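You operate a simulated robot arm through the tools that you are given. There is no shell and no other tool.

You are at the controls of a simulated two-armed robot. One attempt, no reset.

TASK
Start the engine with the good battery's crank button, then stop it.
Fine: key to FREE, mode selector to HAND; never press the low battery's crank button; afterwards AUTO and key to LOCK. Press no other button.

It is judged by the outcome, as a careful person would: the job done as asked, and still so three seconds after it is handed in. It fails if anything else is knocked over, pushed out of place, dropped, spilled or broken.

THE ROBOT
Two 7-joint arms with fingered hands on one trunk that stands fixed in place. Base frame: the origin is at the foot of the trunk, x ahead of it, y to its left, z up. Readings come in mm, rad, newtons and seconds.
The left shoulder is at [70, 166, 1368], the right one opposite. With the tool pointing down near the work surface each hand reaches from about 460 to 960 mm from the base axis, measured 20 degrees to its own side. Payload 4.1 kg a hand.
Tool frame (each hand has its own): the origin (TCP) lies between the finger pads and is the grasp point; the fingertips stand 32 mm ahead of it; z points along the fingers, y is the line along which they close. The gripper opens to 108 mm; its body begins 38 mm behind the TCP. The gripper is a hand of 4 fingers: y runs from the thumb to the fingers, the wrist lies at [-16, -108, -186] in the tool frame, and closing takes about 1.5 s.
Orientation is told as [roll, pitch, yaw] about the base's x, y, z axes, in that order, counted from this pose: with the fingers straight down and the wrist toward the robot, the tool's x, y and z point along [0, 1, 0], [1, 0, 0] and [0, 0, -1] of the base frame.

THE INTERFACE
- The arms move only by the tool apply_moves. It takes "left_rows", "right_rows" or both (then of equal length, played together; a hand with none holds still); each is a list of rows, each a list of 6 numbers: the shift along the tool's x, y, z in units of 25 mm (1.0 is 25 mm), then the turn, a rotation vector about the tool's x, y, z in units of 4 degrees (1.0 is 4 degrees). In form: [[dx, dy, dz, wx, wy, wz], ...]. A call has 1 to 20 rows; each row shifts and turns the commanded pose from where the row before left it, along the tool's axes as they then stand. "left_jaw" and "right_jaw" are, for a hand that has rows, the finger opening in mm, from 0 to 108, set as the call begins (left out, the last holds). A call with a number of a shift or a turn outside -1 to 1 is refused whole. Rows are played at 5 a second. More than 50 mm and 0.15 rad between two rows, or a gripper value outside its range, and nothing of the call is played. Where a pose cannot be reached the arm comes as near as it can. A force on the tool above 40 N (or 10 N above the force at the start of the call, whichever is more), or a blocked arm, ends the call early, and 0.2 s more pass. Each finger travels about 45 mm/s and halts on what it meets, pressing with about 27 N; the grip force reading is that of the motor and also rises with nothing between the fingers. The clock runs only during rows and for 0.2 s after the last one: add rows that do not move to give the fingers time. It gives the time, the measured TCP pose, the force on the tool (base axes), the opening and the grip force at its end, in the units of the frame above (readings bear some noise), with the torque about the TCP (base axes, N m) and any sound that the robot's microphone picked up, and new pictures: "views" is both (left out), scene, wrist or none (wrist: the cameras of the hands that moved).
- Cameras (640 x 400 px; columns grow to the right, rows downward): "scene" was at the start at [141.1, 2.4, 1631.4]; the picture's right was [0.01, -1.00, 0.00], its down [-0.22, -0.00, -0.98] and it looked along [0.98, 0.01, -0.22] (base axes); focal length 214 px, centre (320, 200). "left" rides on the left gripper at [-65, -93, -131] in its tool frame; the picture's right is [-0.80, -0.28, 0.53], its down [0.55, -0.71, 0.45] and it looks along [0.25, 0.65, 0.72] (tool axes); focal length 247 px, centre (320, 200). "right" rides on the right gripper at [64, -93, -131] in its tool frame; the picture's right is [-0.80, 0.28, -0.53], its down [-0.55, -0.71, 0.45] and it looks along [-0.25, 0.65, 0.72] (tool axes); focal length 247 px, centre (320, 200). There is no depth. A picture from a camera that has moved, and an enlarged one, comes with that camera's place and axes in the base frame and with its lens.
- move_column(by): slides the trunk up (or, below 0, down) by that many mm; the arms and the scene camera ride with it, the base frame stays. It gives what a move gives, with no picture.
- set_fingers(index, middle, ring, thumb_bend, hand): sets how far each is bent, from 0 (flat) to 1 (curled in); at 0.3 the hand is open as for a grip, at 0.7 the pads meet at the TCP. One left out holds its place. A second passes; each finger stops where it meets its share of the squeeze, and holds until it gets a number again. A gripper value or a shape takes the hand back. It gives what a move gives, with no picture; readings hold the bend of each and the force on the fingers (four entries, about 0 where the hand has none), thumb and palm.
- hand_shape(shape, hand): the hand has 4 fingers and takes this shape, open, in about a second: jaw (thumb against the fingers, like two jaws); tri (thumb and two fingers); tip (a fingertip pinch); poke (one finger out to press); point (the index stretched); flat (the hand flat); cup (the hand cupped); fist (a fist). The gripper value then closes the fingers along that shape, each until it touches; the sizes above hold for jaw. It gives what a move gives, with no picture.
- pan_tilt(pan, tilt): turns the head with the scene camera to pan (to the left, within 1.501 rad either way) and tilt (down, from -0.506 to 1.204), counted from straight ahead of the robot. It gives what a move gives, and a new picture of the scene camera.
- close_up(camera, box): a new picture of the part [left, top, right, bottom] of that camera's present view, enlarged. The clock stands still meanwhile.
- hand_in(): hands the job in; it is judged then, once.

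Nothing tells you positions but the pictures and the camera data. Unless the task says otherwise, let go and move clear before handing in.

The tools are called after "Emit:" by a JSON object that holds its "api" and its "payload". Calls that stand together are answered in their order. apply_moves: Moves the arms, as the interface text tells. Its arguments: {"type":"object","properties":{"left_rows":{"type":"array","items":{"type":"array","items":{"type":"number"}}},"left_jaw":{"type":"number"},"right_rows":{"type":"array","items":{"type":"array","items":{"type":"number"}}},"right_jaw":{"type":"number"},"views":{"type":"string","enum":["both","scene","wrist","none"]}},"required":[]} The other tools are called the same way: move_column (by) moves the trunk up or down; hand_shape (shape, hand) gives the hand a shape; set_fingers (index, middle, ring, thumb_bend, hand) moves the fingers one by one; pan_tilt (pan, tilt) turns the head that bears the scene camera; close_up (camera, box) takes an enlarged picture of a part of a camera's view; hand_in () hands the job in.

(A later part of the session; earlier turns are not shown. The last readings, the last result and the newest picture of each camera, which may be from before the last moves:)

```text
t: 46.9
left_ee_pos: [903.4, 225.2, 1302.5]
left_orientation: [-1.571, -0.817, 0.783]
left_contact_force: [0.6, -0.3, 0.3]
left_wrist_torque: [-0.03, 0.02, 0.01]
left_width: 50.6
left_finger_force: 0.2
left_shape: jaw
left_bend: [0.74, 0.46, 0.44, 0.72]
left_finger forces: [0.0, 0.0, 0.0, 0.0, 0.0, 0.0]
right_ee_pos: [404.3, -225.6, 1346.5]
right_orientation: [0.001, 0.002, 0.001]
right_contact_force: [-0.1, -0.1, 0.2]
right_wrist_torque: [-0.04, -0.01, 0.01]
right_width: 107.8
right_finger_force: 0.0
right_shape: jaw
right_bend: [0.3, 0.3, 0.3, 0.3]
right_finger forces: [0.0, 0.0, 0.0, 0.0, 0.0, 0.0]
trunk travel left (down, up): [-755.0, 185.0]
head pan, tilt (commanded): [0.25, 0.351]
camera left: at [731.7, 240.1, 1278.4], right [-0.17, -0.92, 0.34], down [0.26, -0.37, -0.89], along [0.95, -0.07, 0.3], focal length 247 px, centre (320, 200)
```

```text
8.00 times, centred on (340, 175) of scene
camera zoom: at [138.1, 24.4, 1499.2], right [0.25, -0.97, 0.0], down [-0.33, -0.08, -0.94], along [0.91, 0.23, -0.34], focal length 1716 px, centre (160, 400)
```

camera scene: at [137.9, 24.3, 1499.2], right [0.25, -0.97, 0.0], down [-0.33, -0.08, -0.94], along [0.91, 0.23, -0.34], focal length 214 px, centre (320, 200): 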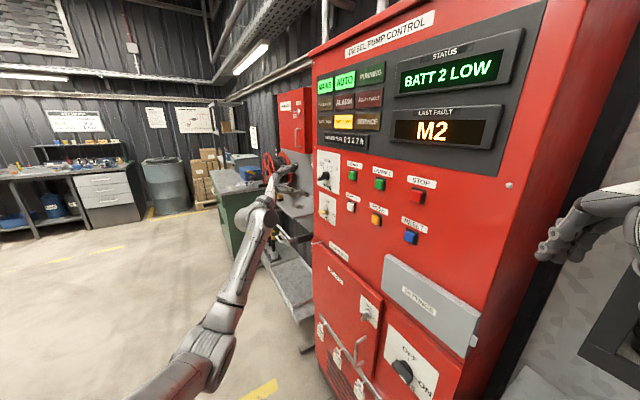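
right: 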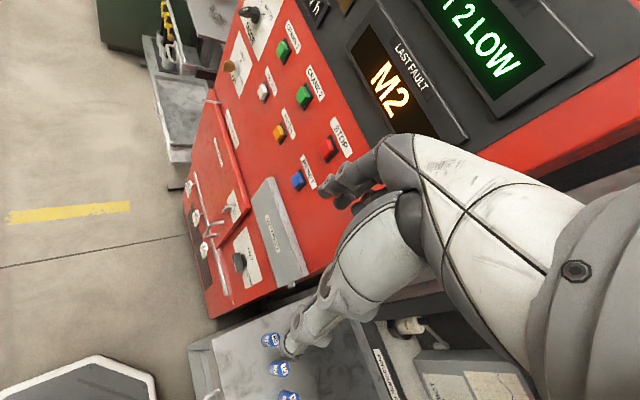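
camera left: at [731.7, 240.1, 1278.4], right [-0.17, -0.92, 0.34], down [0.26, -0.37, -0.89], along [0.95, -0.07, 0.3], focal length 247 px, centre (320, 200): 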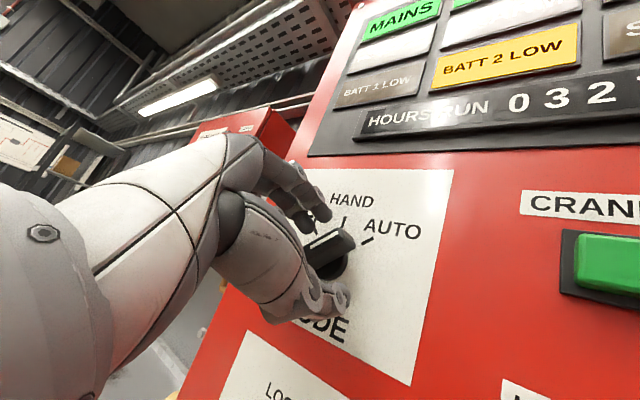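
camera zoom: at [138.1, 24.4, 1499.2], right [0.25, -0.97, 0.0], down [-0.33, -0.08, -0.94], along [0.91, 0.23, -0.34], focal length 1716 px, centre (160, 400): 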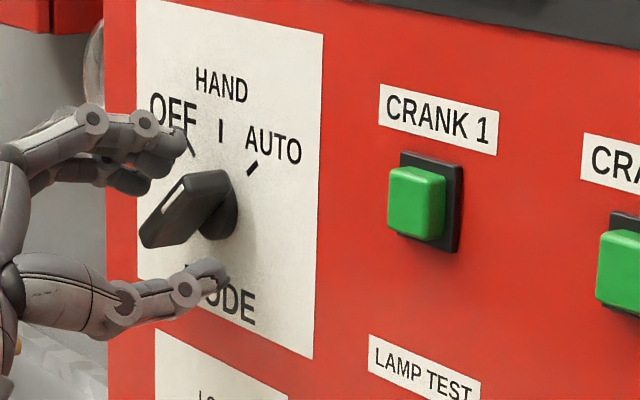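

The bar lies between the fingers and thumb. I'll close on it.

Emit:
{"api": "apply_moves", "payload": {"left_rows": [[0, 0, 0, 0, 0, 0], [0, 0, 0, 0, 0, 0], [0, 0, 0, 0, 0, 0], [0, 0, 0, 0, 0, 0], [0, 0, 0, 0, 0, 0], [0, 0, 0, 0, 0, 0]], "left_jaw": 0, "views": "wrist"}}

Emit:
{"api": "close_up", "payload": {"camera": "left", "box": [240, 150, 400, 300]}}

Emit:
{"api": "close_up", "payload": {"camera": "scene", "box": [300, 150, 380, 200]}}

```text
t: 48.3
left_ee_pos: [904.2, 224.8, 1301.8]
left_orientation: [-1.572, -0.819, 0.784]
left_contact_force: [2.7, 0.4, 1.7]
left_wrist_torque: [0.01, -0.07, 0.06]
left_width: 8.7
left_finger_force: 27.6
left_shape: jaw
left_bend: [0.73, 0.6, 0.58, 0.7]
left_finger forces: [14.4, 7.1, 3.2, 0.0, 22.8, 0.1]
right_ee_pos: [404.7, -226.5, 1347.1]
right_orientation: [0.002, 0.001, 0.001]
right_contact_force: [0.3, -0.4, 0.3]
right_wrist_torque: [0.02, 0.03, 0.01]
right_width: 107.5
right_finger_force: 0.1
right_shape: jaw
right_bend: [0.3, 0.3, 0.3, 0.3]
right_finger forces: [0.1, 0.0, 0.0, 0.1, 0.0, 0.1]
trunk travel left (down, up): [-755.0, 185.0]
head pan, tilt (commanded): [0.25, 0.351]
camera left: at [731.9, 240.0, 1278.3], right [-0.17, -0.92, 0.34], down [0.26, -0.37, -0.89], along [0.95, -0.07, 0.3], focal length 247 px, centre (320, 200)
```

left: 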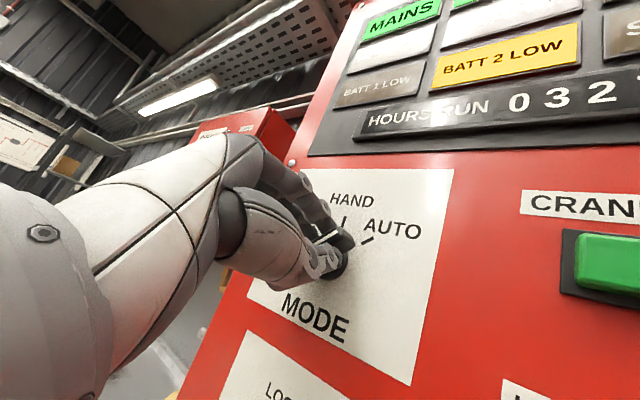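

```text
2.67 times, centred on (320, 225) of left
camera zoom: at [731.9, 240.0, 1278.3], right [-0.17, -0.92, 0.34], down [0.26, -0.37, -0.89], along [0.95, -0.07, 0.3], focal length 659 px, centre (320, 133)
```

zoom: 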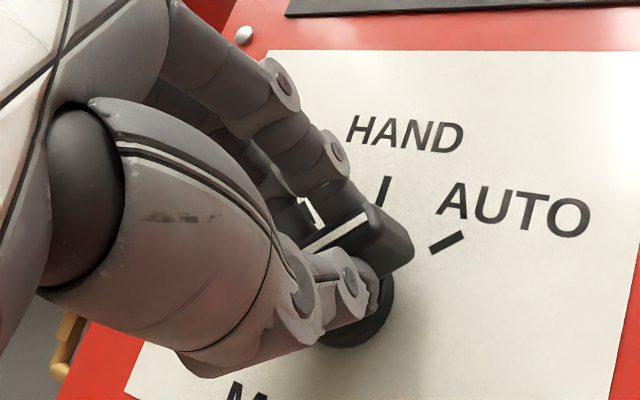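

```text
8.00 times, centred on (340, 175) of scene
camera zoom: at [138.4, 24.4, 1499.2], right [0.25, -0.97, 0.0], down [-0.33, -0.08, -0.94], along [0.91, 0.23, -0.34], focal length 1716 px, centre (160, 400)
```

zoom: 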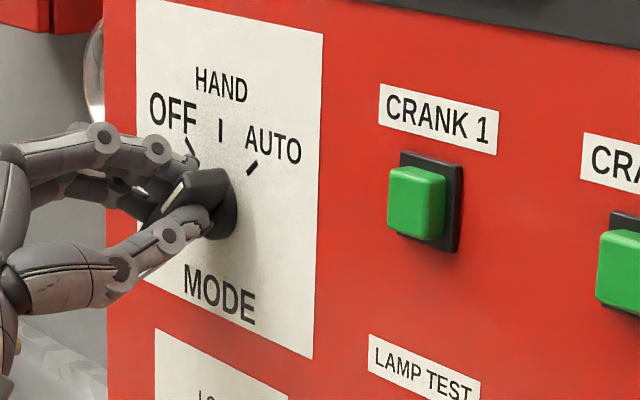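

The grip on the bar is solid. I'll rotate it counter-clockwise about its axis toward HAND, 40° first.

Emit:
{"api": "apply_moves", "payload": {"left_rows": [[0, 0.025, 0, 0, 0, -1], [0, 0.025, 0, 0, 0, -1], [0, 0.025, 0, 0, 0, -1], [0, 0.025, 0, 0, 0, -1], [0, 0.025, 0, 0, 0, -1], [0, 0.025, 0, 0, 0, -1], [0, 0.025, 0, 0, 0, -1], [0, 0.025, 0, 0, 0, -1], [0, 0.025, 0, 0, 0, -1], [0, 0.025, 0, 0, 0, -1]], "views": "both"}}

Emit:
{"api": "close_up", "payload": {"camera": "left", "box": [240, 150, 400, 300]}}

Emit:
{"api": "close_up", "payload": {"camera": "scene", "box": [300, 150, 380, 200]}}

```text
t: 50.5
left_ee_pos: [906.4, 228.1, 1307.0]
left_orientation: [-1.573, -0.122, 0.783]
left_contact_force: [7.8, -0.4, 18.1]
left_wrist_torque: [-0.17, -0.44, 0.15]
left_width: 8.6
left_finger_force: 27.1
left_shape: jaw
left_bend: [0.73, 0.59, 0.58, 0.7]
left_finger forces: [17.2, 8.7, 3.9, 0.0, 22.3, 0.1]
right_ee_pos: [402.8, -225.0, 1346.6]
right_orientation: [0.002, 0.002, 0.0]
right_contact_force: [-0.3, 0.6, 0.3]
right_wrist_torque: [-0.02, 0.0, 0.0]
right_width: 107.7
right_finger_force: 0.0
right_shape: jaw
right_bend: [0.3, 0.3, 0.3, 0.3]
right_finger forces: [0.0, 0.0, 0.1, 0.0, 0.0, 0.1]
trunk travel left (down, up): [-755.0, 185.0]
head pan, tilt (commanded): [0.25, 0.351]
camera scene: at [136.7, 23.2, 1499.5], right [0.25, -0.97, 0.0], down [-0.33, -0.08, -0.94], along [0.91, 0.23, -0.34], focal length 214 px, centre (320, 200)
camera left: at [741.6, 250.2, 1359.8], right [0.11, -0.64, 0.76], down [-0.13, -0.76, -0.63], along [0.99, -0.03, -0.17], focal length 247 px, centre (320, 200)
```

scene: 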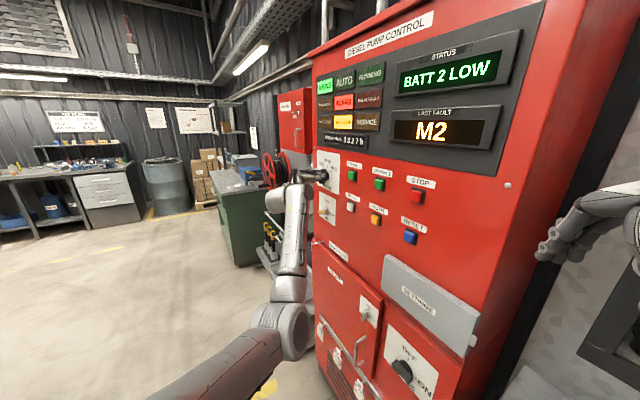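
left: 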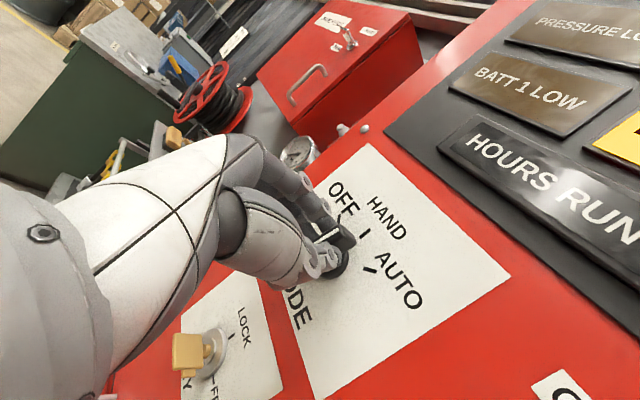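

```text
2.67 times, centred on (320, 225) of left
camera zoom: at [741.6, 250.2, 1359.8], right [0.11, -0.64, 0.76], down [-0.13, -0.76, -0.63], along [0.99, -0.03, -0.17], focal length 659 px, centre (320, 133)
```

zoom: 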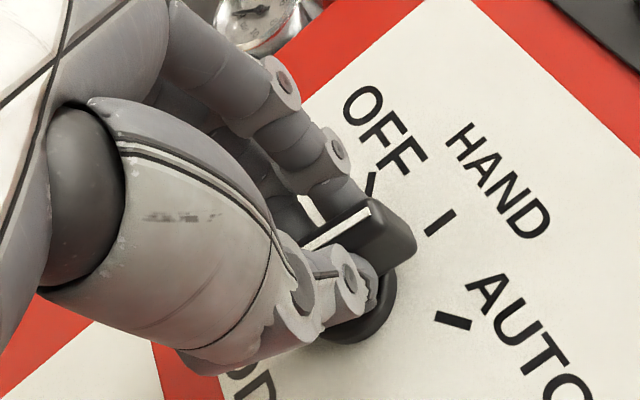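

```text
8.00 times, centred on (340, 175) of scene
camera zoom: at [136.7, 23.2, 1499.5], right [0.25, -0.97, 0.0], down [-0.33, -0.08, -0.94], along [0.91, 0.23, -0.34], focal length 1716 px, centre (160, 400)
```

zoom: 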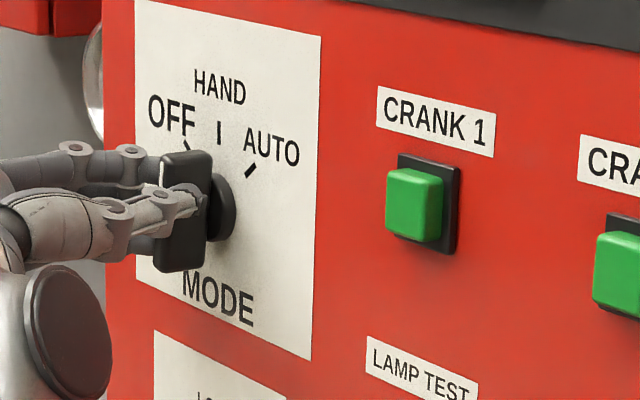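

AUTO lamp went out and the bar is nearly vertical at HAND. I'll add the last ~4° while easing the side load, then read the lamps.

Emit:
{"api": "apply_moves", "payload": {"left_rows": [[-0.1, 0.02, 0, 0, 0, -1], [0, 0, 0, 0, 0, 0], [0, 0, 0, 0, 0, 0]], "views": "none"}}

Emit:
{"api": "close_up", "payload": {"camera": "scene", "box": [300, 10, 540, 160]}}

Emit:
{"api": "close_up", "payload": {"camera": "scene", "box": [300, 150, 380, 200]}}

Emit:
{"api": "close_up", "payload": {"camera": "left", "box": [160, 150, 400, 390]}}

```text
t: 51.3
left_ee_pos: [906.4, 229.0, 1308.0]
left_orientation: [-1.573, -0.052, 0.783]
left_contact_force: [8.0, -0.9, 15.6]
left_wrist_torque: [-0.18, -0.33, 0.17]
left_width: 8.7
left_finger_force: 26.9
left_shape: jaw
left_bend: [0.73, 0.59, 0.58, 0.7]
left_finger forces: [17.1, 8.3, 3.3, 0.0, 22.7, 0.0]
right_ee_pos: [403.9, -226.5, 1346.2]
right_orientation: [0.001, 0.0, 0.001]
right_contact_force: [0.1, -0.2, 0.2]
right_wrist_torque: [0.01, 0.01, -0.03]
right_width: 107.6
right_finger_force: 0.0
right_shape: jaw
right_bend: [0.3, 0.3, 0.3, 0.3]
right_finger forces: [0.0, 0.0, 0.0, 0.0, 0.0, 0.1]
trunk travel left (down, up): [-755.0, 185.0]
head pan, tilt (commanded): [0.25, 0.351]
```

```text
2.67 times, centred on (420, 85) of scene
camera zoom: at [137.1, 23.5, 1499.4], right [0.25, -0.97, 0.0], down [-0.33, -0.08, -0.94], along [0.91, 0.23, -0.34], focal length 572 px, centre (53, 507)
```

zoom: 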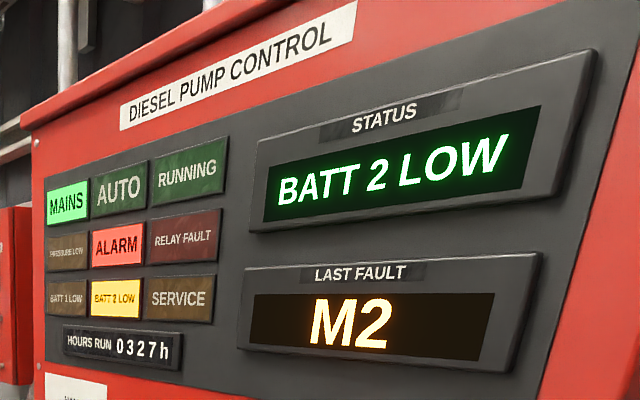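

```text
8.00 times, centred on (340, 175) of scene
camera zoom: at [137.1, 23.5, 1499.4], right [0.25, -0.97, 0.0], down [-0.33, -0.08, -0.94], along [0.91, 0.23, -0.34], focal length 1716 px, centre (160, 400)
```

zoom: 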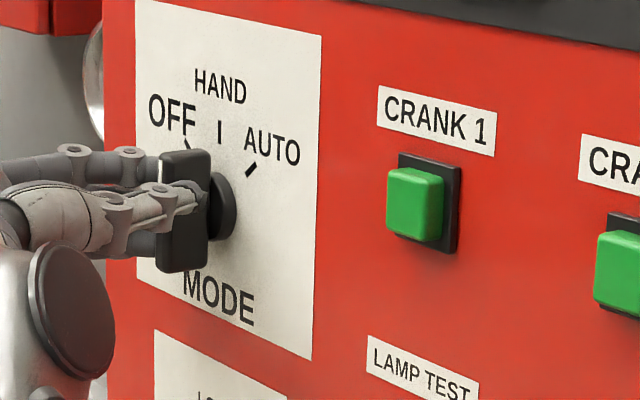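

```text
1.67 times, centred on (280, 270) of left
camera zoom: at [744.9, 253.5, 1367.5], right [0.15, -0.61, 0.78], down [-0.16, -0.79, -0.58], along [0.98, -0.04, -0.21], focal length 412 px, centre (387, 83)
```

zoom: 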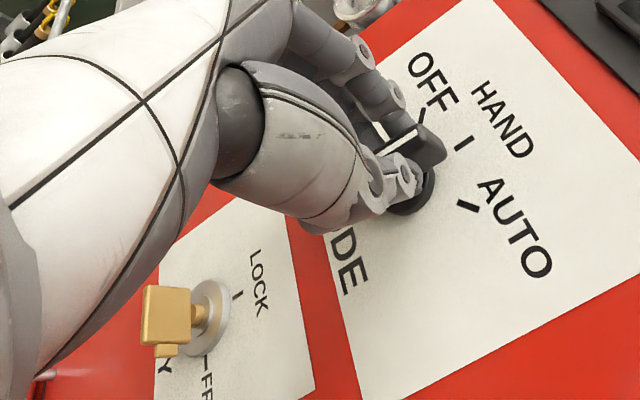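

The bar points at HAND, key still at FREE; ALARM lit because the set is not in AUTO. I'll release the knob gently, retreat, and verify the position.

Emit:
{"api": "apply_moves", "payload": {"left_rows": [[0, 0, 0, 0, 0, 0], [0, 0, 0, 0, 0, 0], [0, 0, 0, 0, 0, 0], [0, 0, 0, 0, 0, 0], [0, 0, 0, 0, 0, 0], [0, 0, 0, 0, 0, 0], [0, 0, 0, 0, 0, 0]], "left_jaw": 108, "views": "none"}}

Emit:
{"api": "apply_moves", "payload": {"left_rows": [[0, 0, -1, 0, 0, 0], [0, 0, -1, 0, 0, 0], [0, 0, -1, 0, 0, 0], [0, 0, -1, 0, 0, 0], [0, 0, -1, 0, 0, 0]], "views": "both"}}

Emit:
{"api": "close_up", "payload": {"camera": "scene", "box": [300, 145, 412, 215]}}

Emit:
{"api": "close_up", "payload": {"camera": "left", "box": [260, 190, 460, 350]}}

```text
t: 52.9
left_ee_pos: [907.9, 229.7, 1307.4]
left_orientation: [-1.571, -0.051, 0.784]
left_contact_force: [0.4, 0.1, -0.2]
left_wrist_torque: [-0.01, -0.02, -0.01]
left_width: 107.3
left_finger_force: 0.2
left_shape: jaw
left_bend: [0.3, 0.3, 0.3, 0.3]
left_finger forces: [0.1, 0.0, 0.0, 0.0, 0.0, 0.0]
right_ee_pos: [405.2, -224.5, 1346.5]
right_orientation: [0.002, 0.003, 0.001]
right_contact_force: [1.1, -0.6, 0.4]
right_wrist_torque: [0.02, 0.0, 0.04]
right_width: 107.4
right_finger_force: 0.0
right_shape: jaw
right_bend: [0.3, 0.3, 0.3, 0.3]
right_finger forces: [0.0, 0.1, 0.1, 0.0, 0.0, 0.0]
trunk travel left (down, up): [-755.0, 185.0]
head pan, tilt (commanded): [0.25, 0.351]
```

```text
t: 54.1
left_ee_pos: [817.6, 320.1, 1310.3]
left_orientation: [-1.574, -0.051, 0.78]
left_contact_force: [-0.1, 0.1, 0.7]
left_wrist_torque: [-0.03, 0.01, -0.02]
left_width: 107.7
left_finger_force: 0.0
left_shape: jaw
left_bend: [0.3, 0.3, 0.3, 0.3]
left_finger forces: [0.0, 0.1, 0.1, 0.0, 0.0, 0.0]
right_ee_pos: [403.9, -223.7, 1347.4]
right_orientation: [-0.001, 0.0, 0.001]
right_contact_force: [-0.5, -0.1, -0.3]
right_wrist_torque: [-0.03, 0.0, -0.01]
right_width: 107.6
right_finger_force: 0.0
right_shape: jaw
right_bend: [0.3, 0.3, 0.3, 0.3]
right_finger forces: [0.1, 0.0, 0.0, 0.0, 0.0, 0.0]
trunk travel left (down, up): [-755.0, 185.0]
head pan, tilt (commanded): [0.25, 0.351]
camera scene: at [137.6, 25.5, 1499.3], right [0.25, -0.97, 0.0], down [-0.33, -0.09, -0.94], along [0.91, 0.23, -0.34], focal length 214 px, centre (320, 200)
camera left: at [655.3, 344.6, 1369.2], right [0.15, -0.6, 0.78], down [-0.16, -0.8, -0.58], along [0.98, -0.04, -0.21], focal length 247 px, centre (320, 200)
```

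scene: 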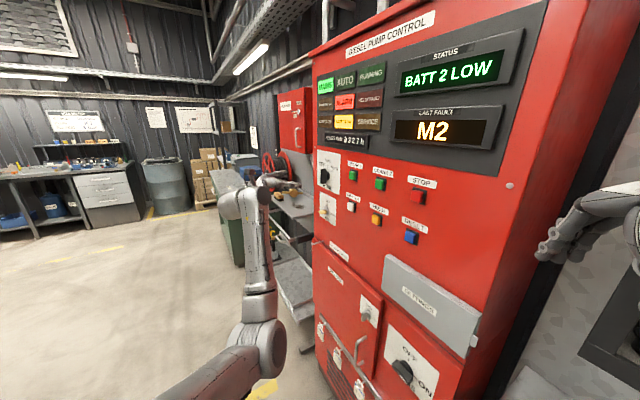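
left: 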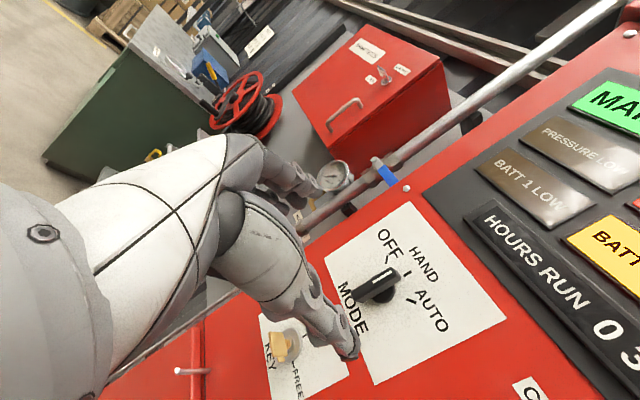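

```text
5.71 times, centred on (356, 180) of scene
camera zoom: at [137.6, 25.5, 1499.3], right [0.25, -0.97, 0.0], down [-0.33, -0.09, -0.94], along [0.91, 0.23, -0.34], focal length 1226 px, centre (114, 314)
```

zoom: 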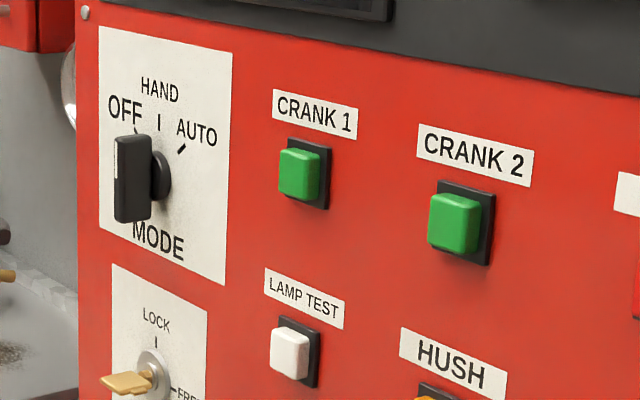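

```text
2.50 times, centred on (360, 270) of left
camera zoom: at [655.3, 344.6, 1369.2], right [0.15, -0.6, 0.78], down [-0.16, -0.8, -0.58], along [0.98, -0.04, -0.21], focal length 617 px, centre (220, 25)
```

zoom: 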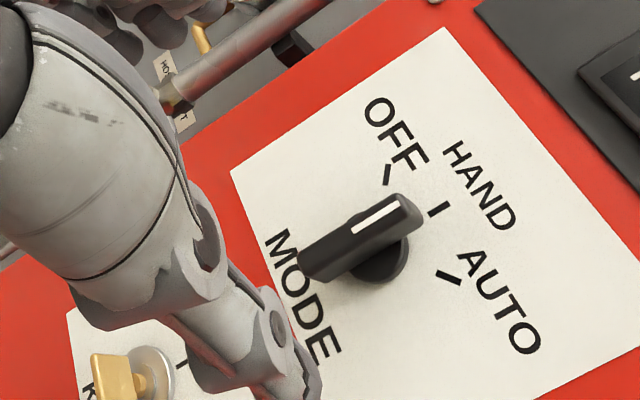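

Mode is verified at HAND and key at FREE. Next, I shape the left hand for poking and find where the fingertip is before going to CRANK 1.

Emit:
{"api": "hand_shape", "payload": {"hand": "left", "shape": "poke"}}

Emit:
{"api": "close_up", "payload": {"camera": "left", "box": [160, 100, 480, 400]}}

Emit:
{"api": "close_up", "payload": {"camera": "scene", "box": [220, 150, 348, 230]}}

```text
t: 55.0
left_ee_pos: [818.1, 318.4, 1310.0]
left_orientation: [-1.57, -0.05, 0.783]
left_contact_force: [0.5, 0.3, 0.3]
left_wrist_torque: [0.02, 0.0, 0.01]
left_width: 0.1
left_finger_force: 0.1
left_shape: poke
left_bend: [0.7, 0.7, 0.99, 1.0]
left_finger forces: [0.0, 0.1, 0.1, 0.0, 0.0, 0.1]
right_ee_pos: [404.4, -226.2, 1347.3]
right_orientation: [-0.001, 0.003, 0.0]
right_contact_force: [0.2, 0.4, -0.1]
right_wrist_torque: [-0.01, 0.0, 0.0]
right_width: 107.3
right_finger_force: 0.0
right_shape: jaw
right_bend: [0.3, 0.3, 0.3, 0.3]
right_finger forces: [0.0, 0.0, 0.0, 0.0, 0.0, 0.1]
trunk travel left (down, up): [-755.0, 185.0]
head pan, tilt (commanded): [0.25, 0.351]
```

```text
1.33 times, centred on (320, 250) of left
camera zoom: at [656.1, 343.3, 1369.3], right [0.15, -0.61, 0.78], down [-0.16, -0.79, -0.58], along [0.98, -0.04, -0.22], focal length 329 px, centre (320, 133)
```

zoom: 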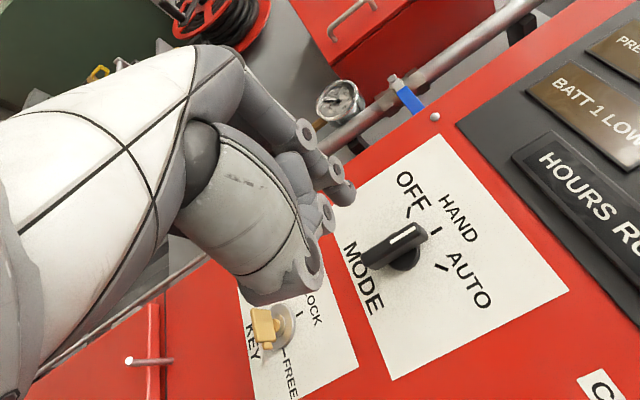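

```text
5.00 times, centred on (284, 190) of scene
camera zoom: at [138.2, 24.2, 1499.2], right [0.25, -0.97, 0.0], down [-0.33, -0.08, -0.94], along [0.91, 0.23, -0.34], focal length 1072 px, centre (500, 250)
```

zoom: 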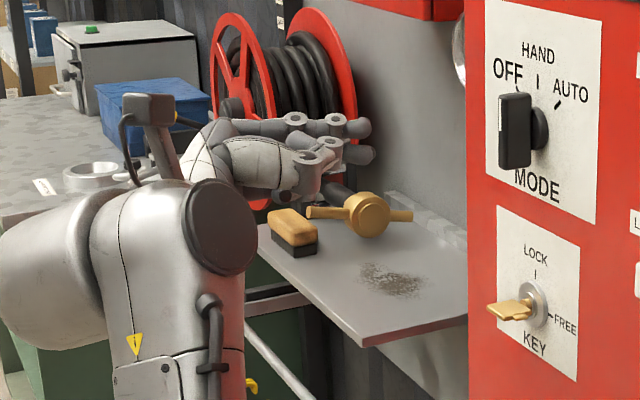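

I'll zoom on the poke shape to locate the pressing tip precisely.

Emit:
{"api": "close_up", "payload": {"camera": "left", "box": [260, 130, 380, 280]}}

Emit:
{"api": "close_up", "payload": {"camera": "scene", "box": [260, 165, 324, 205]}}

```text
2.67 times, centred on (320, 205) of left
camera zoom: at [656.1, 343.3, 1369.3], right [0.15, -0.61, 0.78], down [-0.16, -0.79, -0.58], along [0.98, -0.04, -0.22], focal length 659 px, centre (320, 187)
```

zoom: 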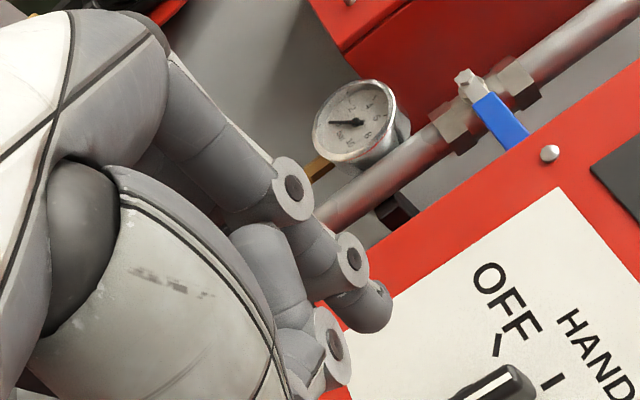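

```text
10.00 times, centred on (292, 185) of scene
camera zoom: at [138.2, 24.2, 1499.2], right [0.25, -0.97, 0.0], down [-0.33, -0.08, -0.94], along [0.91, 0.23, -0.34], focal length 2145 px, centre (600, 350)
```

zoom: 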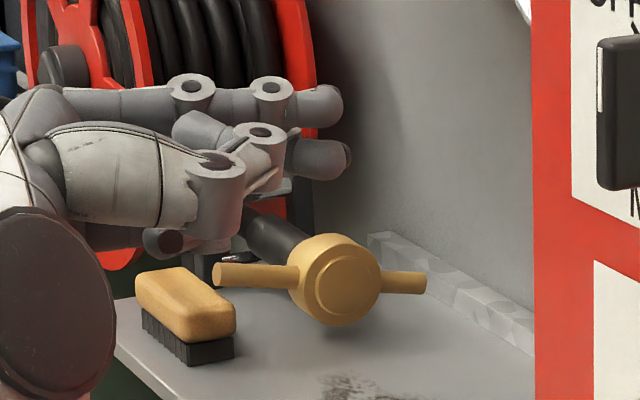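

Two fingertips (index and middle) lead, about 34 mm ahead of the tool centre and near its axis. I'll slide right to a stand-off in front of CRANK 1 (near [830, 93, 1333]).

Emit:
{"api": "apply_moves", "payload": {"left_rows": [[0, 0, 0, 0, 0, -0.72], [-0.16, -1, 0, 0, 0, 0], [-0.17, -1, 0, 0, 0, 0], [-0.17, -1, 0, 0, 0, 0], [-0.17, -1, 0, 0, 0, 0], [-0.17, -1, 0, 0, 0, 0], [-0.16, -1, 0, 0, 0, 0], [0, -0.1, 0.5, 0, 0, 0], [0, 0, 0, 0, 0, 0]], "views": "both"}}

Emit:
{"api": "close_up", "payload": {"camera": "left", "box": [260, 130, 500, 330]}}

Emit:
{"api": "close_up", "payload": {"camera": "scene", "box": [290, 140, 402, 210]}}

```text
t: 57.0
left_ee_pos: [719.6, 199.8, 1332.3]
left_orientation: [-1.57, 0.0, 0.783]
left_contact_force: [0.0, -0.9, 0.0]
left_wrist_torque: [-0.02, 0.03, 0.01]
left_width: 0.0
left_finger_force: 0.0
left_shape: poke
left_bend: [0.7, 0.7, 0.99, 1.0]
left_finger forces: [0.0, 0.0, 0.1, 0.0, 0.1, 0.1]
right_ee_pos: [404.5, -224.8, 1347.1]
right_orientation: [0.003, 0.001, 0.001]
right_contact_force: [-0.3, -0.6, 0.6]
right_wrist_torque: [0.0, -0.02, -0.02]
right_width: 107.5
right_finger_force: 0.0
right_shape: jaw
right_bend: [0.3, 0.3, 0.3, 0.3]
right_finger forces: [0.0, 0.0, 0.0, 0.1, 0.0, 0.1]
trunk travel left (down, up): [-755.0, 185.0]
head pan, tilt (commanded): [0.25, 0.351]
camera scene: at [138.1, 24.6, 1499.2], right [0.25, -0.97, 0.0], down [-0.33, -0.09, -0.94], along [0.91, 0.23, -0.34], focal length 214 px, centre (320, 200)
camera left: at [560.1, 227.7, 1396.9], right [0.17, -0.58, 0.8], down [-0.18, -0.81, -0.55], along [0.97, -0.05, -0.25], focal length 247 px, centre (320, 200)
```

scene: 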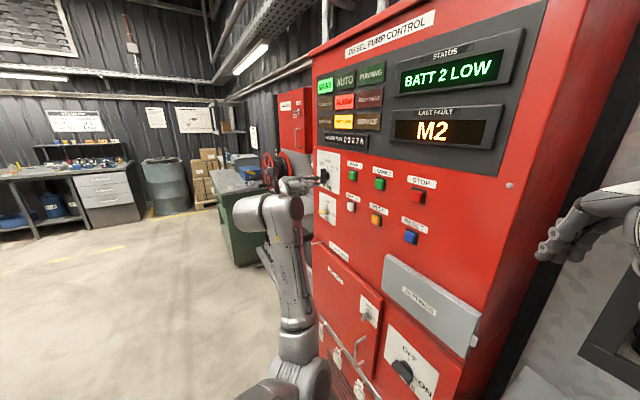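
left: 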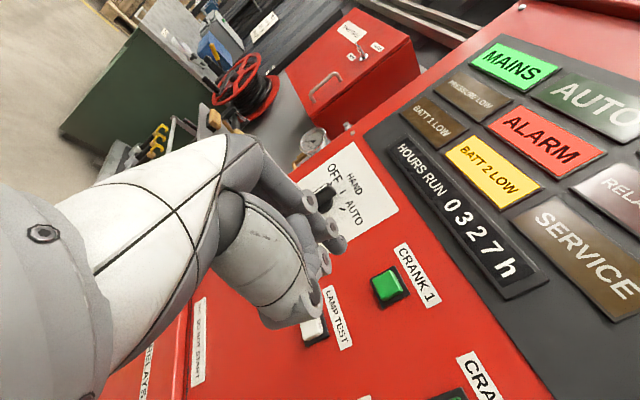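

```text
2.00 times, centred on (380, 230) of left
camera zoom: at [560.1, 227.7, 1396.9], right [0.17, -0.58, 0.8], down [-0.18, -0.81, -0.55], along [0.97, -0.05, -0.25], focal length 494 px, centre (200, 140)
```

zoom: 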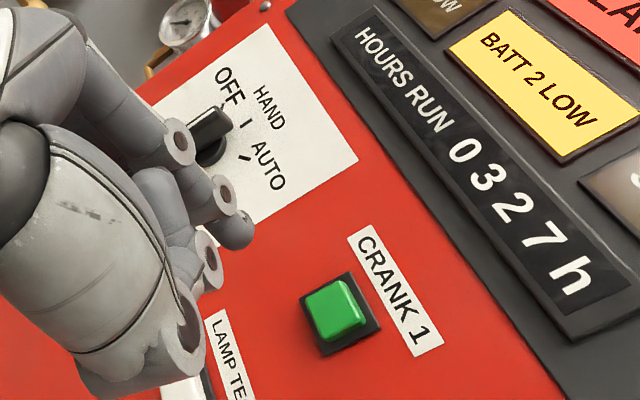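

```text
5.71 times, centred on (346, 175) of scene
camera zoom: at [138.1, 24.6, 1499.2], right [0.25, -0.97, 0.0], down [-0.33, -0.09, -0.94], along [0.91, 0.23, -0.34], focal length 1226 px, centre (171, 343)
```

zoom: 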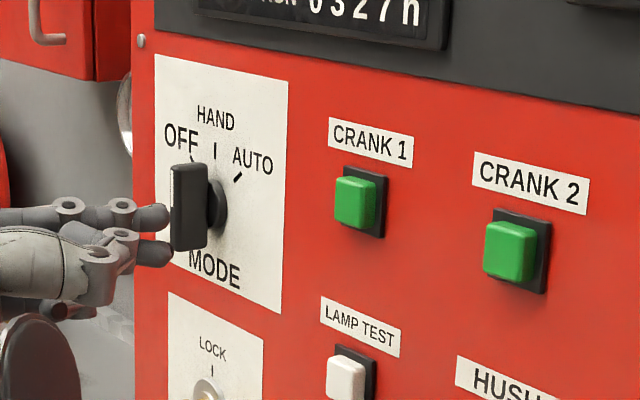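

CRANK 1's cap face triangulates to about [818, 94, 1337]. I'll recentre the fingertips on it and advance to ~25 mm off, then check alignment.

Emit:
{"api": "apply_moves", "payload": {"left_rows": [[-0.35, -0.3, 0, 0, 0, 0], [0, 0, 0.85, 0, 0, 0], [0, 0, 0.85, 0, 0, 0], [0, 0, 0.85, 0, 0, 0], [0, 0, 0.85, 0, 0, 0], [0, 0, 0, 0, 0, 0]], "views": "both"}}

Emit:
{"api": "close_up", "payload": {"camera": "left", "box": [260, 150, 420, 300]}}

Emit:
{"api": "close_up", "payload": {"camera": "scene", "box": [310, 150, 390, 200]}}

```text
t: 58.4
left_ee_pos: [774.6, 135.4, 1340.5]
left_orientation: [-1.572, 0.0, 0.784]
left_contact_force: [-0.6, 0.5, 0.5]
left_wrist_torque: [0.02, 0.0, 0.0]
left_width: 0.1
left_finger_force: 0.1
left_shape: poke
left_bend: [0.7, 0.7, 0.99, 1.0]
left_finger forces: [0.0, 0.0, 0.0, 0.0, 0.0, 0.1]
right_ee_pos: [405.3, -225.5, 1345.9]
right_orientation: [0.001, 0.0, 0.0]
right_contact_force: [0.4, 0.9, -0.2]
right_wrist_torque: [0.0, -0.02, 0.01]
right_width: 107.5
right_finger_force: 0.1
right_shape: jaw
right_bend: [0.3, 0.3, 0.3, 0.3]
right_finger forces: [0.1, 0.0, 0.1, 0.0, 0.1, 0.0]
trunk travel left (down, up): [-755.0, 185.0]
head pan, tilt (commanded): [0.25, 0.351]
camera scene: at [137.9, 24.7, 1499.2], right [0.25, -0.97, 0.0], down [-0.33, -0.09, -0.94], along [0.91, 0.23, -0.34], focal length 214 px, centre (320, 200)
camera left: at [614.5, 162.4, 1402.9], right [0.17, -0.58, 0.8], down [-0.18, -0.81, -0.55], along [0.97, -0.05, -0.25], focal length 247 px, centre (320, 200)
```

scene: 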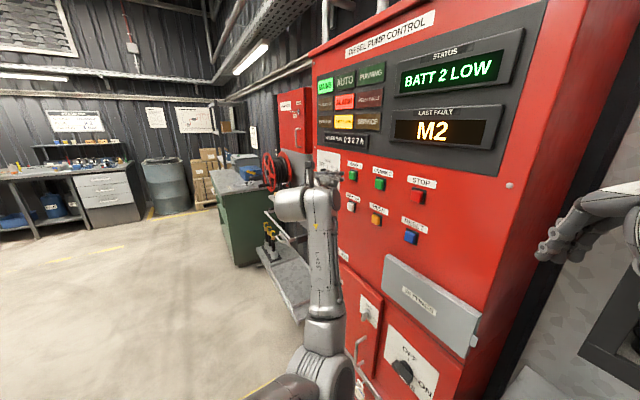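
left: 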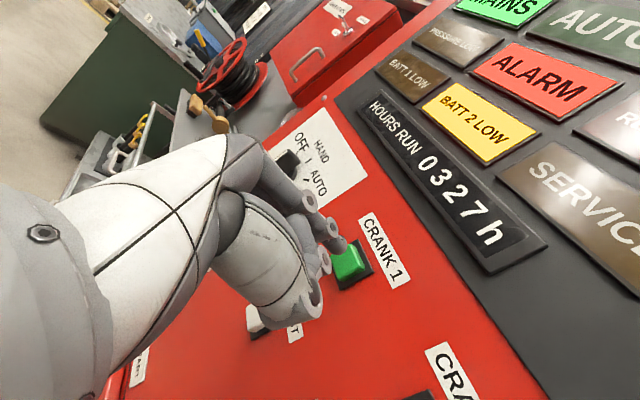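

```text
2.67 times, centred on (340, 225) of left
camera zoom: at [614.5, 162.4, 1402.9], right [0.17, -0.58, 0.8], down [-0.18, -0.81, -0.55], along [0.97, -0.05, -0.25], focal length 659 px, centre (267, 133)
```

zoom: 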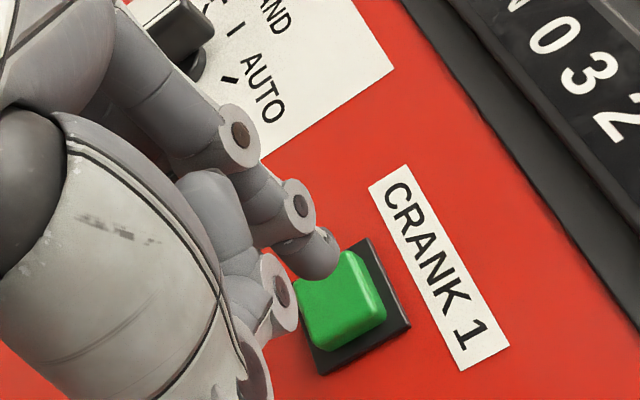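

```text
8.00 times, centred on (350, 175) of scene
camera zoom: at [137.9, 24.7, 1499.2], right [0.25, -0.97, 0.0], down [-0.33, -0.09, -0.94], along [0.91, 0.23, -0.34], focal length 1716 px, centre (80, 400)
```

zoom: 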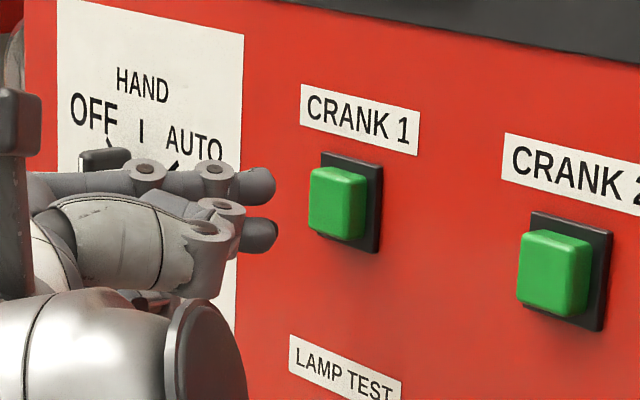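

The fingertips are aligned with CRANK 1's cap, about 26 mm off. I'll advance 20 mm and then press in small steps, listening for the engine.

Emit:
{"api": "apply_moves", "payload": {"left_rows": [[0, 0, 0.4, 0, 0, 0], [0, 0, 0.4, 0, 0, 0], [0, 0, 0.1, 0, 0, 0], [0, 0, 0.1, 0, 0, 0], [0, 0, 0, 0, 0, 0]], "views": "wrist"}}

Emit:
{"api": "close_up", "payload": {"camera": "scene", "box": [310, 150, 390, 200]}}

```text
t: 59.6
left_ee_pos: [791.8, 118.9, 1340.4]
left_orientation: [-1.571, -0.001, 0.783]
left_contact_force: [0.2, -0.4, 0.3]
left_wrist_torque: [-0.01, 0.01, 0.0]
left_width: 0.0
left_finger_force: 0.1
left_shape: poke
left_bend: [0.7, 0.7, 0.99, 1.0]
left_finger forces: [0.0, 0.0, 0.0, 0.0, 0.0, 0.0]
right_ee_pos: [404.9, -224.7, 1346.7]
right_orientation: [0.003, 0.001, 0.0]
right_contact_force: [-0.5, -0.1, -0.2]
right_wrist_torque: [0.01, -0.02, 0.0]
right_width: 107.6
right_finger_force: 0.1
right_shape: jaw
right_bend: [0.3, 0.3, 0.3, 0.3]
right_finger forces: [0.0, 0.0, 0.0, 0.0, 0.1, 0.0]
trunk travel left (down, up): [-755.0, 185.0]
head pan, tilt (commanded): [0.25, 0.351]
camera left: at [632.3, 145.5, 1403.3], right [0.17, -0.58, 0.8], down [-0.18, -0.81, -0.55], along [0.97, -0.05, -0.25], focal length 247 px, centre (320, 200)
```

left: 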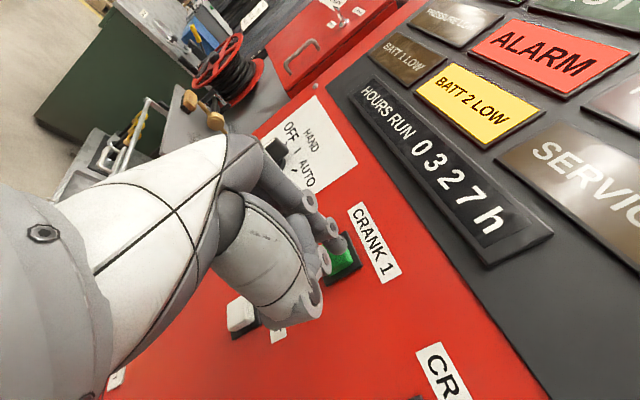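

```text
8.00 times, centred on (350, 175) of scene
camera zoom: at [138.1, 24.4, 1499.2], right [0.25, -0.97, 0.0], down [-0.33, -0.08, -0.94], along [0.91, 0.23, -0.34], focal length 1716 px, centre (80, 400)
```

zoom: 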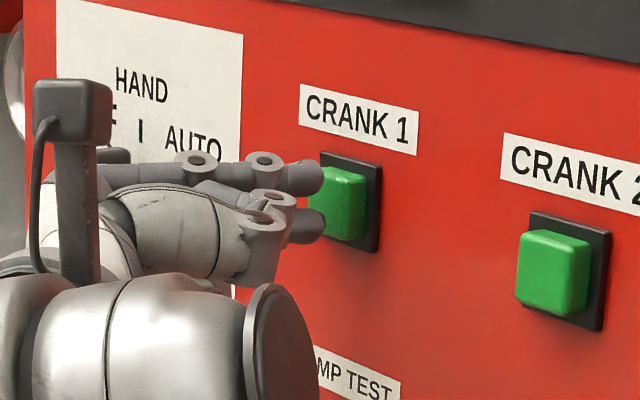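

Emit:
{"api": "close_up", "payload": {"camera": "left", "box": [290, 190, 402, 290]}}

Emit:
{"api": "close_up", "payload": {"camera": "scene", "box": [336, 160, 368, 184]}}

```text
4.00 times, centred on (346, 240) of left
camera zoom: at [632.3, 145.5, 1403.3], right [0.17, -0.58, 0.8], down [-0.18, -0.81, -0.55], along [0.97, -0.05, -0.25], focal length 988 px, centre (216, 40)
```

zoom: 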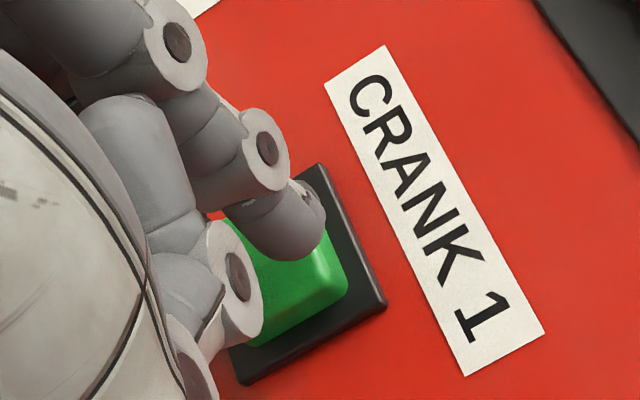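

```text
16.00 times, centred on (352, 172) of scene
camera zoom: at [138.1, 24.4, 1499.2], right [0.25, -0.97, 0.0], down [-0.33, -0.08, -0.94], along [0.91, 0.23, -0.34], focal length 3432 px, centre (-192, 648)
```

zoom: 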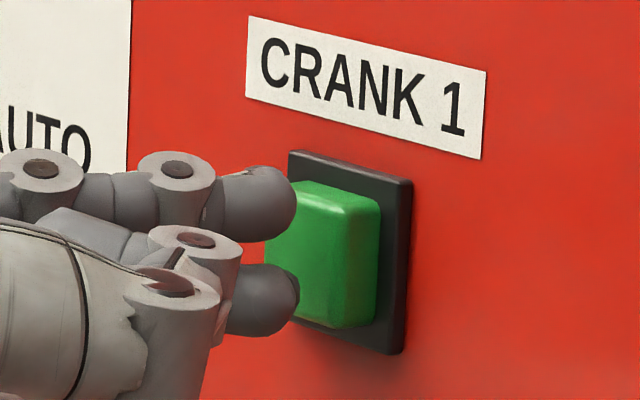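

Both fingertips are just in front of the cap and well inside it. Pressing now in 2 mm steps.

Emit:
{"api": "apply_moves", "payload": {"left_rows": [[0, -0.05, 0.08, 0, 0, 0], [0, 0, 0.08, 0, 0, 0], [0, 0, 0.08, 0, 0, 0], [0, 0, 0.08, 0, 0, 0]], "views": "none"}}

```text
t: 60.6
left_ee_pos: [796.2, 111.8, 1341.6]
left_orientation: [-1.571, -0.002, 0.787]
left_contact_force: [-0.3, 1.2, -0.5]
left_wrist_torque: [-0.02, 0.0, 0.0]
left_width: 0.2
left_finger_force: 0.1
left_shape: poke
left_bend: [0.7, 0.7, 0.99, 1.0]
left_finger forces: [0.0, 0.7, 0.0, 0.0, 0.1, 0.1]
right_ee_pos: [405.5, -226.4, 1346.4]
right_orientation: [0.002, -0.001, 0.0]
right_contact_force: [-0.9, 0.4, 0.5]
right_wrist_torque: [-0.03, -0.01, -0.01]
right_width: 107.6
right_finger_force: 0.1
right_shape: jaw
right_bend: [0.3, 0.3, 0.3, 0.3]
right_finger forces: [0.0, 0.0, 0.1, 0.0, 0.0, 0.0]
trunk travel left (down, up): [-755.0, 185.0]
head pan, tilt (commanded): [0.25, 0.351]
```

First light contact (middle finger 0.7 N). I'll press further and hold.

Emit:
{"api": "apply_moves", "payload": {"left_rows": [[0, 0, 0.08, 0, 0, 0], [0, 0, 0.08, 0, 0, 0], [0, 0, 0.08, 0, 0, 0]], "views": "none"}}

Emit:
{"api": "close_up", "payload": {"camera": "scene", "box": [300, 10, 540, 200]}}

```text
t: 61.4
left_ee_pos: [800.9, 112.7, 1341.9]
left_orientation: [-1.569, -0.005, 0.789]
left_contact_force: [-2.3, 1.5, -1.1]
left_wrist_torque: [0.06, 0.1, -0.05]
left_width: 0.3
left_finger_force: 0.1
left_shape: poke
left_bend: [0.7, 0.7, 0.99, 1.0]
left_finger forces: [0.1, 2.8, 0.0, 0.1, 0.0, 0.1]
right_ee_pos: [404.6, -223.5, 1346.9]
right_orientation: [0.001, 0.0, 0.0]
right_contact_force: [-0.9, -0.6, 0.1]
right_wrist_torque: [-0.03, -0.04, 0.01]
right_width: 107.5
right_finger_force: 0.1
right_shape: jaw
right_bend: [0.3, 0.3, 0.3, 0.3]
right_finger forces: [0.0, 0.0, 0.1, 0.0, 0.0, 0.1]
trunk travel left (down, up): [-755.0, 185.0]
head pan, tilt (commanded): [0.25, 0.351]
heard: click
```

```text
2.11 times, centred on (420, 105) of scene
camera zoom: at [137.5, 24.7, 1499.2], right [0.25, -0.97, 0.0], down [-0.33, -0.09, -0.94], along [0.91, 0.23, -0.34], focal length 452 px, centre (110, 400)
```

zoom: 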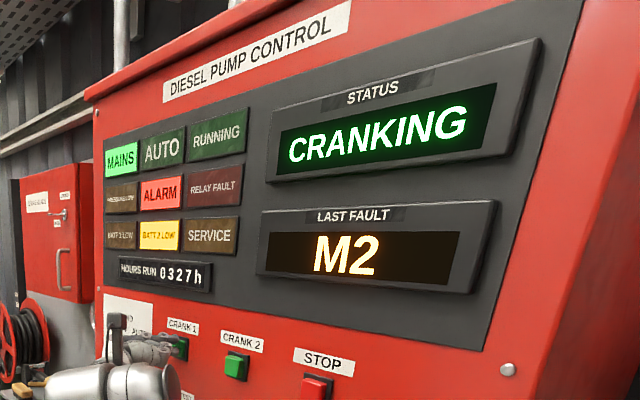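

A click, and status shows CRANKING. I'll hold the button with a touch more depth until it runs.

Emit:
{"api": "apply_moves", "payload": {"left_rows": [[0, 0, 0.05, 0, 0, 0], [0, 0, 0, 0, 0, 0], [0, 0, 0, 0, 0, 0], [0, 0, 0, 0, 0, 0], [0, 0, 0, 0, 0, 0]], "views": "none"}}

Emit:
{"api": "close_up", "payload": {"camera": "scene", "box": [300, 10, 540, 200]}}

```text
t: 62.6
left_ee_pos: [801.9, 112.3, 1343.0]
left_orientation: [-1.572, -0.004, 0.792]
left_contact_force: [-2.1, 3.8, -2.1]
left_wrist_torque: [0.08, 0.08, 0.02]
left_width: 0.0
left_finger_force: 0.0
left_shape: poke
left_bend: [0.7, 0.7, 0.99, 1.0]
left_finger forces: [0.1, 3.1, 0.1, 0.0, 0.1, 0.1]
right_ee_pos: [404.6, -224.4, 1346.2]
right_orientation: [0.003, -0.001, -0.002]
right_contact_force: [0.1, 0.1, 0.3]
right_wrist_torque: [0.0, 0.02, -0.05]
right_width: 107.6
right_finger_force: 0.1
right_shape: jaw
right_bend: [0.3, 0.3, 0.3, 0.3]
right_finger forces: [0.1, 0.1, 0.0, 0.1, 0.1, 0.1]
trunk travel left (down, up): [-755.0, 185.0]
head pan, tilt (commanded): [0.25, 0.351]
```

```text
2.11 times, centred on (420, 105) of scene
camera zoom: at [137.7, 24.9, 1499.2], right [0.25, -0.97, 0.0], down [-0.33, -0.09, -0.94], along [0.91, 0.23, -0.34], focal length 452 px, centre (110, 400)
```

zoom: 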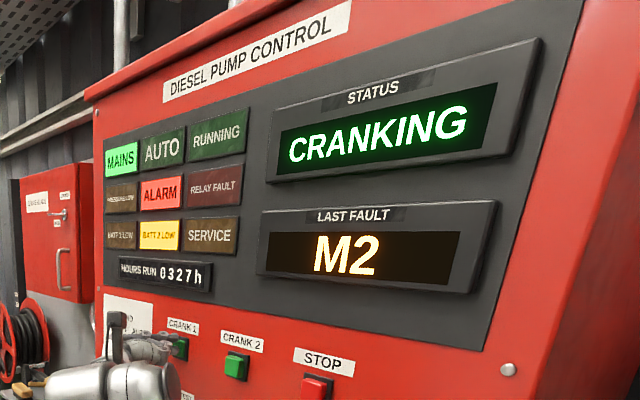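

Still CRANKING. I keep holding in short steps until RUNNING lights.

Emit:
{"api": "apply_moves", "payload": {"left_rows": [[0, 0, 0, 0, 0, 0], [0, 0, 0, 0, 0, 0], [0, 0, 0, 0, 0, 0]], "views": "none"}}

Emit:
{"api": "close_up", "payload": {"camera": "scene", "box": [300, 10, 540, 200]}}

```text
t: 63.4
left_ee_pos: [802.1, 112.2, 1343.3]
left_orientation: [-1.573, -0.006, 0.791]
left_contact_force: [-1.4, 2.4, 0.7]
left_wrist_torque: [0.03, 0.02, 0.0]
left_width: 0.1
left_finger_force: 0.1
left_shape: poke
left_bend: [0.7, 0.7, 0.99, 1.0]
left_finger forces: [0.0, 3.0, 0.1, 0.0, 0.0, 0.0]
right_ee_pos: [403.5, -224.5, 1346.7]
right_orientation: [0.003, 0.001, 0.0]
right_contact_force: [0.0, -0.1, 0.1]
right_wrist_torque: [0.05, 0.0, 0.0]
right_width: 107.5
right_finger_force: 0.1
right_shape: jaw
right_bend: [0.3, 0.3, 0.3, 0.3]
right_finger forces: [0.0, 0.1, 0.1, 0.1, 0.0, 0.0]
trunk travel left (down, up): [-755.0, 185.0]
head pan, tilt (commanded): [0.25, 0.351]
```

```text
2.11 times, centred on (420, 105) of scene
camera zoom: at [137.4, 25.0, 1499.3], right [0.25, -0.97, 0.0], down [-0.33, -0.09, -0.94], along [0.91, 0.23, -0.34], focal length 452 px, centre (110, 400)
```

zoom: 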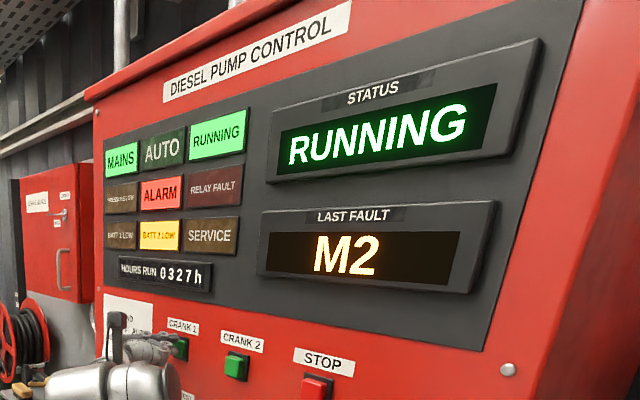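

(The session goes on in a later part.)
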